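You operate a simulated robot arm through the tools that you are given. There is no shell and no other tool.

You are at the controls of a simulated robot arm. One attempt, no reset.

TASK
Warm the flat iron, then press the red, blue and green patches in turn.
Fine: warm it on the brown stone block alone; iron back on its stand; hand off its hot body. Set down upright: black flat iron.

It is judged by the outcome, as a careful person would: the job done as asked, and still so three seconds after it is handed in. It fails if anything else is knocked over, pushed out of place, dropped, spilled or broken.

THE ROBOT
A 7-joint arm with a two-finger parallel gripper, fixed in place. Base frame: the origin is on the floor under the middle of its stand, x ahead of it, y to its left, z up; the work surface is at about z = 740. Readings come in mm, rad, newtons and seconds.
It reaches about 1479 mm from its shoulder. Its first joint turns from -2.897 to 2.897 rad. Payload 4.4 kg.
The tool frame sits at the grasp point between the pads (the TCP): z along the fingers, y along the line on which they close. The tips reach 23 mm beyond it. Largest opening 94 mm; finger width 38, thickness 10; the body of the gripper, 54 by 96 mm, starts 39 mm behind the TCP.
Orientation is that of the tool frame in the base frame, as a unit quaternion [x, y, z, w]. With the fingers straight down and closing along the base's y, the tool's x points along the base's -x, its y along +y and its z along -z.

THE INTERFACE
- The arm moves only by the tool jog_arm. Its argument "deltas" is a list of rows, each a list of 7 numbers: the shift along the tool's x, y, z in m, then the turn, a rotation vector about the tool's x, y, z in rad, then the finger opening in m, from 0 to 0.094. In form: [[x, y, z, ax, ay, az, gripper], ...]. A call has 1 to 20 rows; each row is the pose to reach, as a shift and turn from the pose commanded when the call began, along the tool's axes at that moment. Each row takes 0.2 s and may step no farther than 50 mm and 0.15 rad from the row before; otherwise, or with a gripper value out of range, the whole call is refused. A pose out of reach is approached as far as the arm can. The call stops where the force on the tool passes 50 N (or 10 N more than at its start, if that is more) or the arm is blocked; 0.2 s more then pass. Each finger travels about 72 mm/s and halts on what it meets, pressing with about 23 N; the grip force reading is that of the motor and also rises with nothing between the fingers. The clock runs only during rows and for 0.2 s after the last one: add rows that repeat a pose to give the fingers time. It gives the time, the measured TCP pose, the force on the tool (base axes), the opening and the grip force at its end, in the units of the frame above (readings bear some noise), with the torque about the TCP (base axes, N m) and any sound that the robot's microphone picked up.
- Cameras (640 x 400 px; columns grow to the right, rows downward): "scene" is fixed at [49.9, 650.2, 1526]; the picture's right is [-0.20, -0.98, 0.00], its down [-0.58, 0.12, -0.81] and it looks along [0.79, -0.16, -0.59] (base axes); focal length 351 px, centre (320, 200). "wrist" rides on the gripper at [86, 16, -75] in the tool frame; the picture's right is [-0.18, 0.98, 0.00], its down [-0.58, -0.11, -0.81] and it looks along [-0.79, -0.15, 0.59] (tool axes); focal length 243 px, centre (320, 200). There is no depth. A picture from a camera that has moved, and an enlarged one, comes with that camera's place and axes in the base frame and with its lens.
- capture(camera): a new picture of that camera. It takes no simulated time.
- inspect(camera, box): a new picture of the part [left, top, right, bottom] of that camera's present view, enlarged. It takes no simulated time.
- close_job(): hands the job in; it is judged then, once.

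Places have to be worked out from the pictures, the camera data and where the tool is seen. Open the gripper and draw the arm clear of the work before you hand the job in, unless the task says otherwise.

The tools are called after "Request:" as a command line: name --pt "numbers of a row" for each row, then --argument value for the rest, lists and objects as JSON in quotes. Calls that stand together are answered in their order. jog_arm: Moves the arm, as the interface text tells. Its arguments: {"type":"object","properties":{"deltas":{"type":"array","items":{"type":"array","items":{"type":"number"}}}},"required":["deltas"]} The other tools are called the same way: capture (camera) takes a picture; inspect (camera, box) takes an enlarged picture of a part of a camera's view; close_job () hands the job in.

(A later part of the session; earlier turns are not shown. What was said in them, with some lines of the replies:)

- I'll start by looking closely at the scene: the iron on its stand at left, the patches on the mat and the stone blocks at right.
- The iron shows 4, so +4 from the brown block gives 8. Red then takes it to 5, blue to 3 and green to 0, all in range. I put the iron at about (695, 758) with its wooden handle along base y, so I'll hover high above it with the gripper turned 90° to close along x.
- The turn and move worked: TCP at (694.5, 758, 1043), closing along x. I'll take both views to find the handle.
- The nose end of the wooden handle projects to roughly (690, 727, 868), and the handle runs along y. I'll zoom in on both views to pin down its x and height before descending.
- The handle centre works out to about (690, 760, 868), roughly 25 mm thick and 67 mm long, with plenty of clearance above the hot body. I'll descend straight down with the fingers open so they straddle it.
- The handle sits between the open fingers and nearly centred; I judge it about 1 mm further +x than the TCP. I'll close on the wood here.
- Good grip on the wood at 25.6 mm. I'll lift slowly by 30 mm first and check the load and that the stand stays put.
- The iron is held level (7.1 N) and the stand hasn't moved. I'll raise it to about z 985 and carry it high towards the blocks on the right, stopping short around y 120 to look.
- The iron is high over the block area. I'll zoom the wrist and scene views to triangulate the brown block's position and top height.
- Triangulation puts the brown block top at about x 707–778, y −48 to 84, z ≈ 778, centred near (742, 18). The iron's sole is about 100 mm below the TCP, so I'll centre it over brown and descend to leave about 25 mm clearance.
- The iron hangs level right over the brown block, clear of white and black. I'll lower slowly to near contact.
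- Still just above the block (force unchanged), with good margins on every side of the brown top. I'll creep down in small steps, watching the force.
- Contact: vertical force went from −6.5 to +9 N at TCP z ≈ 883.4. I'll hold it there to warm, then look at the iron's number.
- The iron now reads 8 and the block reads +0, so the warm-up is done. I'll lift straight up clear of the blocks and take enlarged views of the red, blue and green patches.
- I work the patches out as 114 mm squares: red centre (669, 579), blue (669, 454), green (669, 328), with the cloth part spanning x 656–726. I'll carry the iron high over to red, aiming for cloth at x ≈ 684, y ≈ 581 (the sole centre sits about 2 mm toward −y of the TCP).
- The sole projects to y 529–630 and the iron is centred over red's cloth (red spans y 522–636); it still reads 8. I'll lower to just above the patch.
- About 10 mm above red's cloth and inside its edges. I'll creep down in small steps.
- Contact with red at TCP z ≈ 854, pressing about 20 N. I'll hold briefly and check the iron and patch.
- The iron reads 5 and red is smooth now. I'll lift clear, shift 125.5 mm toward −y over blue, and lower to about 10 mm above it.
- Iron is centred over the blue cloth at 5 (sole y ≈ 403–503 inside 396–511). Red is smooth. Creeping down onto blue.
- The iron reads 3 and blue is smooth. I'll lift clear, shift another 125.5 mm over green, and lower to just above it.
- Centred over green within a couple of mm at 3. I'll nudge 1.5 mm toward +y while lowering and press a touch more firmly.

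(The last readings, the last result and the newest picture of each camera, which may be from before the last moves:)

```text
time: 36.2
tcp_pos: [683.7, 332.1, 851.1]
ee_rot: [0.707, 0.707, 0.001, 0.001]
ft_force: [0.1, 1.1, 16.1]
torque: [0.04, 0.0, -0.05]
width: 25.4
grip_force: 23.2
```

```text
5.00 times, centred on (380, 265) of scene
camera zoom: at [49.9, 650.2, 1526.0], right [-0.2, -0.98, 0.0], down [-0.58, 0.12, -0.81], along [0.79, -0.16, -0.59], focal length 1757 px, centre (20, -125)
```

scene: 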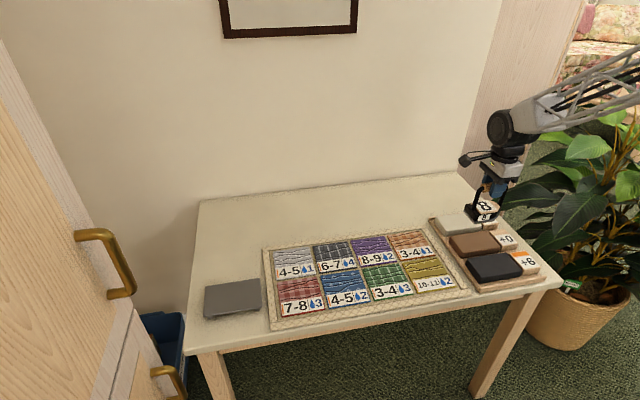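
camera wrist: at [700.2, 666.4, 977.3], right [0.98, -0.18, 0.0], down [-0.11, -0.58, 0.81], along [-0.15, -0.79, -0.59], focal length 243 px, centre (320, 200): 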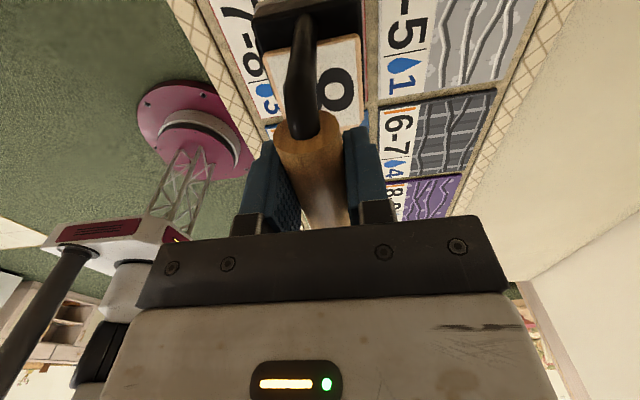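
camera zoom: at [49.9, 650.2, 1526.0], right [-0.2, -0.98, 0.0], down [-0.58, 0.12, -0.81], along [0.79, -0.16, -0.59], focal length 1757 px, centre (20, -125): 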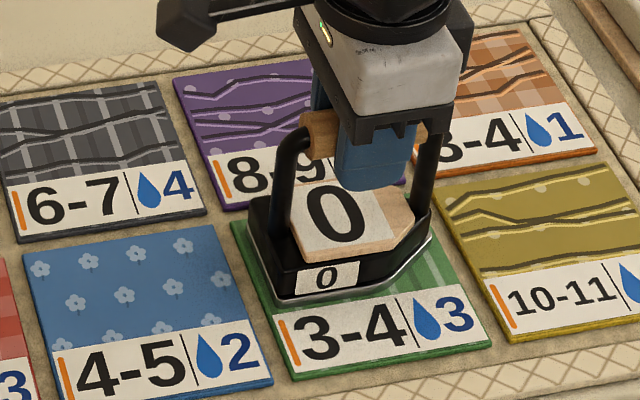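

The iron reads 0 and green is smooth, so all three patches are pressed. I'll lift straight up and carry the iron back to hover over its stand, returning to the x and y where I picked it up.

Request:
jog_arm --pt "0 0 -0.006 0 0 0 0.0" --pt "0 0 -0.02 0 0 0 0.0" --pt "0 0 -0.045 0 0 0 0.0" --pt "0 0 -0.075 0 0 0 0.0" --pt "0.01 0 -0.1 0 0 0 0.0" --pt "0.04 0.001 -0.105 0 0 0 0.0" --pt "0.08 0.002 -0.105 0 0 0 0.0" --pt "0.12 0.003 -0.105 0 0 0 0.0" --pt "0.16 0.004 -0.105 0 0 0 0.0" --pt "0.2 0.005 -0.105 0 0 0 0.0" --pt "0.24 0.006 -0.105 0 0 0 0.0" --pt "0.28 0.007 -0.105 0 0 0 0.0" --pt "0.32 0.0075 -0.105 0 0 0 0.0" --pt "0.355 0.0075 -0.105 0 0 0 0.0" --pt "0.39 0.0075 -0.105 0 0 0 0.0" --pt "0.415 0.0075 -0.105 0 0 0 0.0" --pt "0.4285 0.0075 -0.105 0 0 0 0.0" --pt "0.4285 0.0075 -0.09 0 0 0 0.0" --pt "0.4285 0.0075 -0.07 0 0 0 0.0" --pt "0.4285 0.0075 -0.06 0 0 0 0.0"

Request:
inspect --camera "scene" --box '[190, 220, 290, 330]'

Request:
capture --camera "wrist"

Request:
capture --camera "scene"

```text
time: 40.4
tcp_pos: [692.1, 759.5, 910.7]
ee_rot: [0.707, 0.707, 0.0, 0.0]
ft_force: [0.3, 0.3, -5.4]
torque: [-0.02, -0.04, 0.02]
width: 25.6
grip_force: 22.8
```

```text
3.64 times, centred on (240, 275) of scene
camera zoom: at [49.9, 650.2, 1526.0], right [-0.2, -0.98, 0.0], down [-0.58, 0.12, -0.81], along [0.79, -0.16, -0.59], focal length 1278 px, centre (611, -73)
```

zoom: 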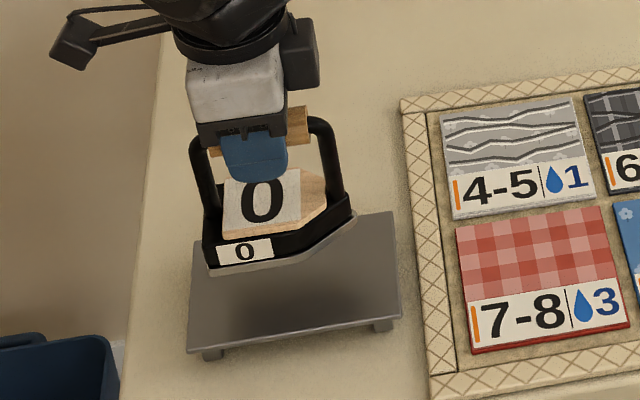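

```text
taken
camera wrist: at [707.7, 845.6, 985.8], right [0.98, -0.18, 0.0], down [-0.11, -0.58, 0.81], along [-0.15, -0.79, -0.59], focal length 243 px, centre (320, 200)
```

wrist: 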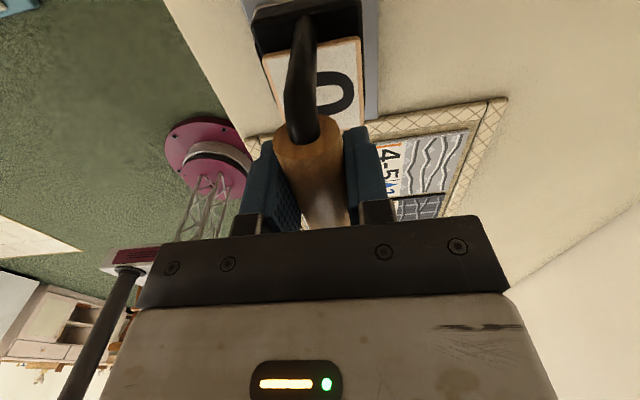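

```text
taken
```

scene: 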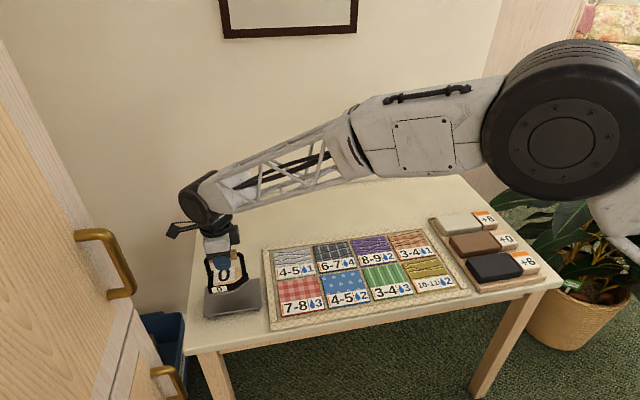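

Everything else is in place and the iron is over its stand, aligned as at pickup. I'll lower to about 8 mm above, then creep to contact.

Request:
jog_arm --pt "0 0 0.01 0 0 0 0.0" --pt "0 0 0.02 0 0 0 0.0" --pt "0 0 0.028 0 0 0 0.0" --pt "0 0 0.033 0 0 0 0.0" --pt "0 0 0.036 0 0 0 0.0" --pt "0 0 0.038 0 0 0 0.0"

Request:
inspect --camera "scene" --box '[190, 240, 290, 330]'

```text
time: 41.8
tcp_pos: [691.5, 758.9, 872.1]
ee_rot: [0.707, 0.707, 0.0, 0.0]
ft_force: [0.1, -0.1, -6.1]
torque: [-0.02, -0.01, -0.01]
width: 25.8
grip_force: 22.7
```

```text
4.44 times, centred on (240, 285) of scene
camera zoom: at [49.9, 650.2, 1526.0], right [-0.2, -0.98, 0.0], down [-0.58, 0.12, -0.81], along [0.79, -0.16, -0.59], focal length 1561 px, centre (676, -178)
```

zoom: 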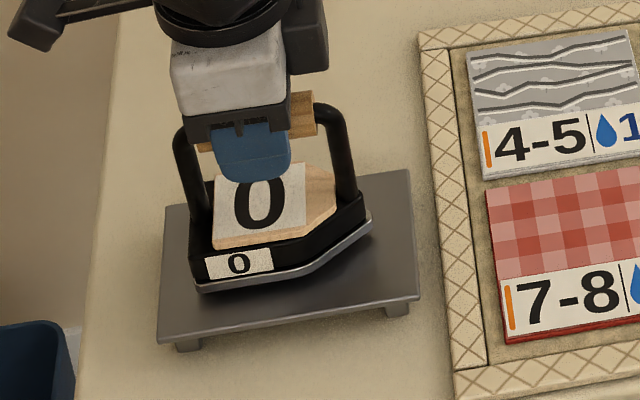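

Just above the stand, sole level. I'll creep down until it bears on the stand.

Request:
jog_arm --pt "0 0 0.0015 0 0 0 0.0" --pt "0 0 0.003 0 0 0 0.0" --pt "0 0 0.0045 0 0 0 0.0"

```text
time: 42.6
tcp_pos: [691.3, 759.3, 867.9]
ee_rot: [0.707, 0.707, -0.001, 0.001]
ft_force: [0.3, 0.4, -5.2]
torque: [-0.02, 0.02, -0.02]
width: 25.7
grip_force: 23.5
```

No contact yet at z ≈ 868; continuing down in 1 mm steps.

Request:
jog_arm --pt "0 0 0.001 0 0 0 0.0" --pt "0 0 0.002 0 0 0 0.0" --pt "0 0 0.003 0 0 0 0.0"

Request:
inspect --camera "scene" --box '[190, 240, 290, 330]'

```text
time: 43.4
tcp_pos: [691.0, 758.4, 864.9]
ee_rot: [0.707, 0.707, 0.0, 0.0]
ft_force: [-0.5, 0.4, -6.1]
torque: [-0.05, -0.01, -0.03]
width: 25.7
grip_force: 23.2
```

```text
4.44 times, centred on (240, 285) of scene
camera zoom: at [49.9, 650.2, 1526.0], right [-0.2, -0.98, 0.0], down [-0.58, 0.12, -0.81], along [0.79, -0.16, -0.59], focal length 1561 px, centre (676, -178)
```

zoom: 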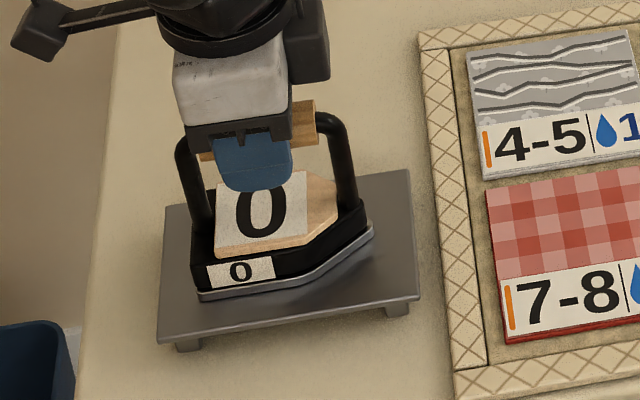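

Very close now: the sole outline nearly matches its original place. Continuing 1 mm steps.

Request:
jog_arm --pt "0 0 0.001 0 0 0 0.0" --pt "0 0 0.002 0 0 0 0.0" --pt "0 0 0.002 0 0 0 0.0"

```text
time: 44.2
tcp_pos: [691.5, 758.7, 863.7]
ee_rot: [0.707, 0.707, 0.0, 0.0]
ft_force: [0.9, 0.6, 5.5]
torque: [-0.39, 0.0, 0.01]
width: 25.7
grip_force: 22.9
```

The iron is bearing on the stand (+5.5 N). I'll settle it half a millimetre more, then open the fingers slowly.

Request:
jog_arm --pt "0 0 0.0007 0 0 0 0.0" --pt "0 0 0.0007 0 0 0 0.0" --pt "0 0 0.0007 0 0 0 0.024" --pt "0 0 0.0007 0 0 0 0.03" --pt "0 0 0.0007 0 0 0 0.04" --pt "0 0 0.0007 0 0 0 0.06" --pt "0 0 0.0007 0 0 0 0.08" --pt "0 0 0.0007 0 0 0 0.094" --pt "0 0 0.0007 0 0 0 0.094"

Request:
inspect --camera "scene" --box '[190, 240, 290, 330]'

Request:
capture --camera "wrist"

```text
time: 46.2
tcp_pos: [692.6, 759.4, 863.4]
ee_rot: [0.707, 0.707, 0.0, 0.0]
ft_force: [0.5, 0.0, 0.0]
torque: [-0.02, 0.0, 0.0]
width: 93.8
grip_force: 0.0
```

```text
4.44 times, centred on (240, 285) of scene
camera zoom: at [49.9, 650.2, 1526.0], right [-0.2, -0.98, 0.0], down [-0.58, 0.12, -0.81], along [0.79, -0.16, -0.59], focal length 1561 px, centre (676, -178)
```

zoom: 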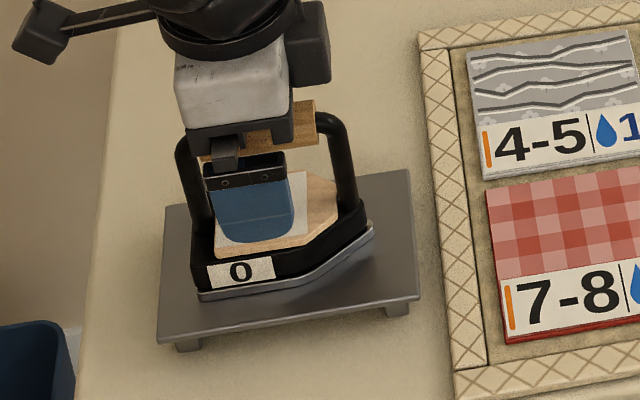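

```text
taken
camera wrist: at [706.8, 845.8, 938.1], right [0.98, -0.18, 0.0], down [-0.11, -0.58, 0.81], along [-0.15, -0.79, -0.59], focal length 243 px, centre (320, 200)
```

wrist: 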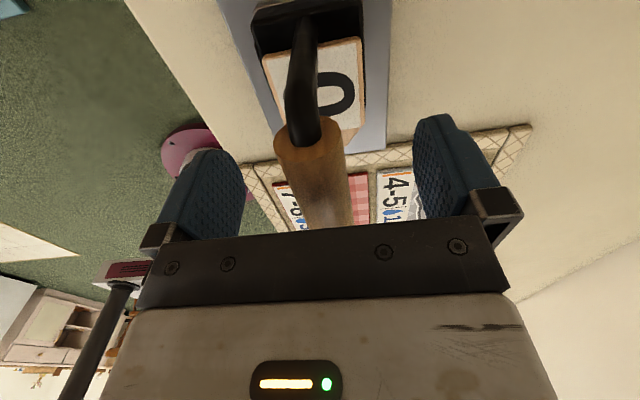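

The fingers are fully open with no load, and the iron stands upright on its stand. I'll rise straight up, well clear.

Request:
jog_arm --pt "0 0 -0.01 0 0 0 0.094" --pt "0 0 -0.03 0 0 0 0.094" --pt "0 0 -0.06 0 0 0 0.094" --pt "0 0 -0.1 0 0 0 0.094" --pt "0 0 -0.14 0 0 0 0.094" --pt "0 0 -0.18 0 0 0 0.094" --pt "-0.03 -0.02 -0.22 0 0 0 0.094" --pt "-0.07 -0.04 -0.25 0 0 0 0.094" --pt "-0.11 -0.06 -0.27 0 0 0 0.094" --pt "-0.15 -0.08 -0.28 0 0 0 0.094" --pt "-0.18 -0.1 -0.28 0 0 0 0.094" --pt "-0.18 -0.1 -0.28 0 0 0 0.094"

Request:
capture --camera "scene"

Request:
inspect --camera "scene" --box '[190, 240, 290, 330]'

Request:
inspect --camera "scene" --box '[260, 200, 560, 340]'

```text
refused: row 7 steps farther than a row can; nothing moved
```

```text
taken
```

scene: 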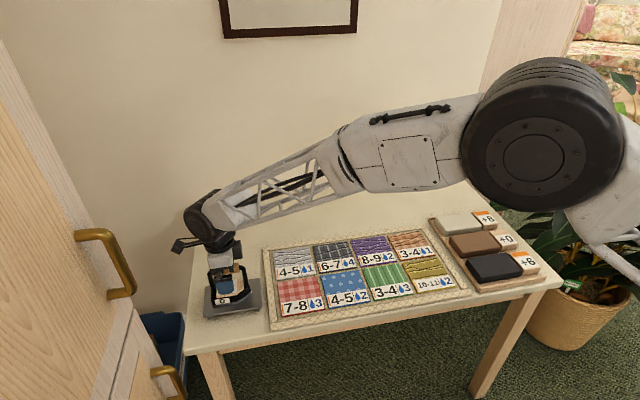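

```text
4.44 times, centred on (240, 285) of scene
camera zoom: at [49.9, 650.2, 1526.0], right [-0.2, -0.98, 0.0], down [-0.58, 0.12, -0.81], along [0.79, -0.16, -0.59], focal length 1561 px, centre (676, -178)
```

zoom: 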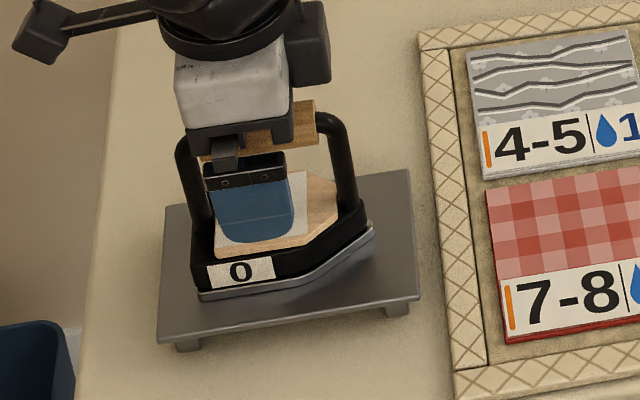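

```text
2.13 times, centred on (410, 270) of scene
camera zoom: at [49.9, 650.2, 1526.0], right [-0.2, -0.98, 0.0], down [-0.58, 0.12, -0.81], along [0.79, -0.16, -0.59], focal length 750 px, centre (128, 51)
```

zoom: 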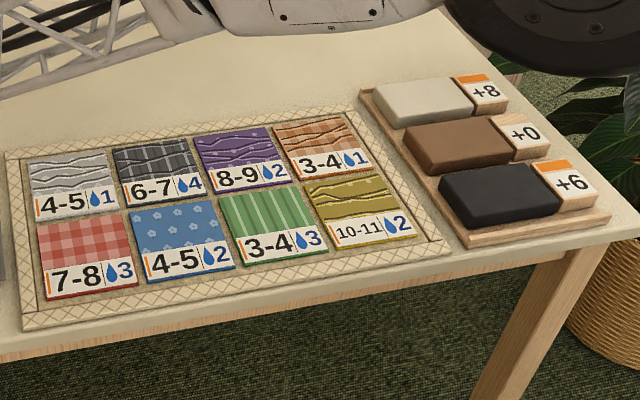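

That call was refused because one step was too long, and nothing moved. I'll retreat again with smaller steps, straight up first and then away.

Request:
jog_arm --pt "0 0 -0.01 0 0 0 0.094" --pt "0 0 -0.03 0 0 0 0.094" --pt "0 0 -0.06 0 0 0 0.094" --pt "0 0 -0.095 0 0 0 0.094" --pt "0 0 -0.13 0 0 0 0.094" --pt "0 0 -0.165 0 0 0 0.094" --pt "0 0 -0.2 0 0 0 0.094" --pt "-0.02 -0.01 -0.225 0 0 0 0.094" --pt "-0.05 -0.025 -0.245 0 0 0 0.094" --pt "-0.08 -0.04 -0.26 0 0 0 0.094" --pt "-0.11 -0.055 -0.27 0 0 0 0.094" --pt "-0.14 -0.07 -0.275 0 0 0 0.094" --pt "-0.17 -0.085 -0.28 0 0 0 0.094" --pt "-0.19 -0.1 -0.28 0 0 0 0.094" --pt "-0.19 -0.1 -0.28 0 0 0 0.094"

Request:
capture --camera "scene"

Request:
inspect --camera "scene" --box '[190, 240, 290, 330]'

```text
time: 49.4
tcp_pos: [593.0, 570.5, 1144.5]
ee_rot: [0.707, 0.707, 0.0, 0.0]
ft_force: [0.3, -0.6, 0.4]
torque: [0.03, 0.02, 0.01]
width: 93.9
grip_force: 0.1
```

```text
taken
```

scene: 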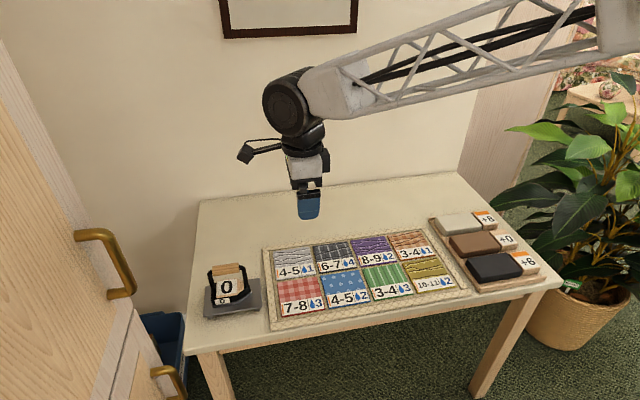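

```text
4.44 times, centred on (240, 285) of scene
camera zoom: at [49.9, 650.2, 1526.0], right [-0.2, -0.98, 0.0], down [-0.58, 0.12, -0.81], along [0.79, -0.16, -0.59], focal length 1561 px, centre (676, -178)
```

zoom: 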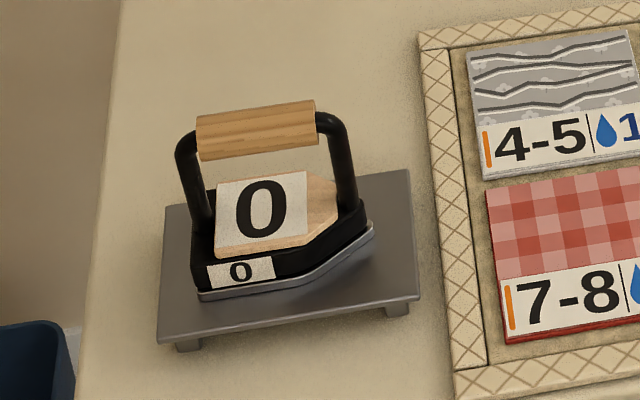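

The iron is upright on its stand where it started. Red, blue and green are smooth, nothing else has moved, and the arm is clear with the gripper open. I'm handing the job in.

Request:
close_job

```text
The job is handed in.
```

The job is done and handed in; no verdict has come back yet. I warmed the iron on the brown block only, which took it from 4 to 8. I then pressed the patches in order:

| Patch | Allowed range | Iron before | Iron after |
|---|---|---|---|
| Red | 7–8 | 8 | 5 |
| Blue | 4–5 | 5 | 3 |
| Green | 3–4 | 3 | 0 |

All three patches came out smooth in the pictures. The press on blue was lighter than the other two when I read the force, but the iron's number dropped and the wrinkles went.

I held the iron only by its wooden handle. It is back upright on its stand where it started. Nothing else looked moved or knocked over in the last pictures, and the arm was clear with the gripper open.
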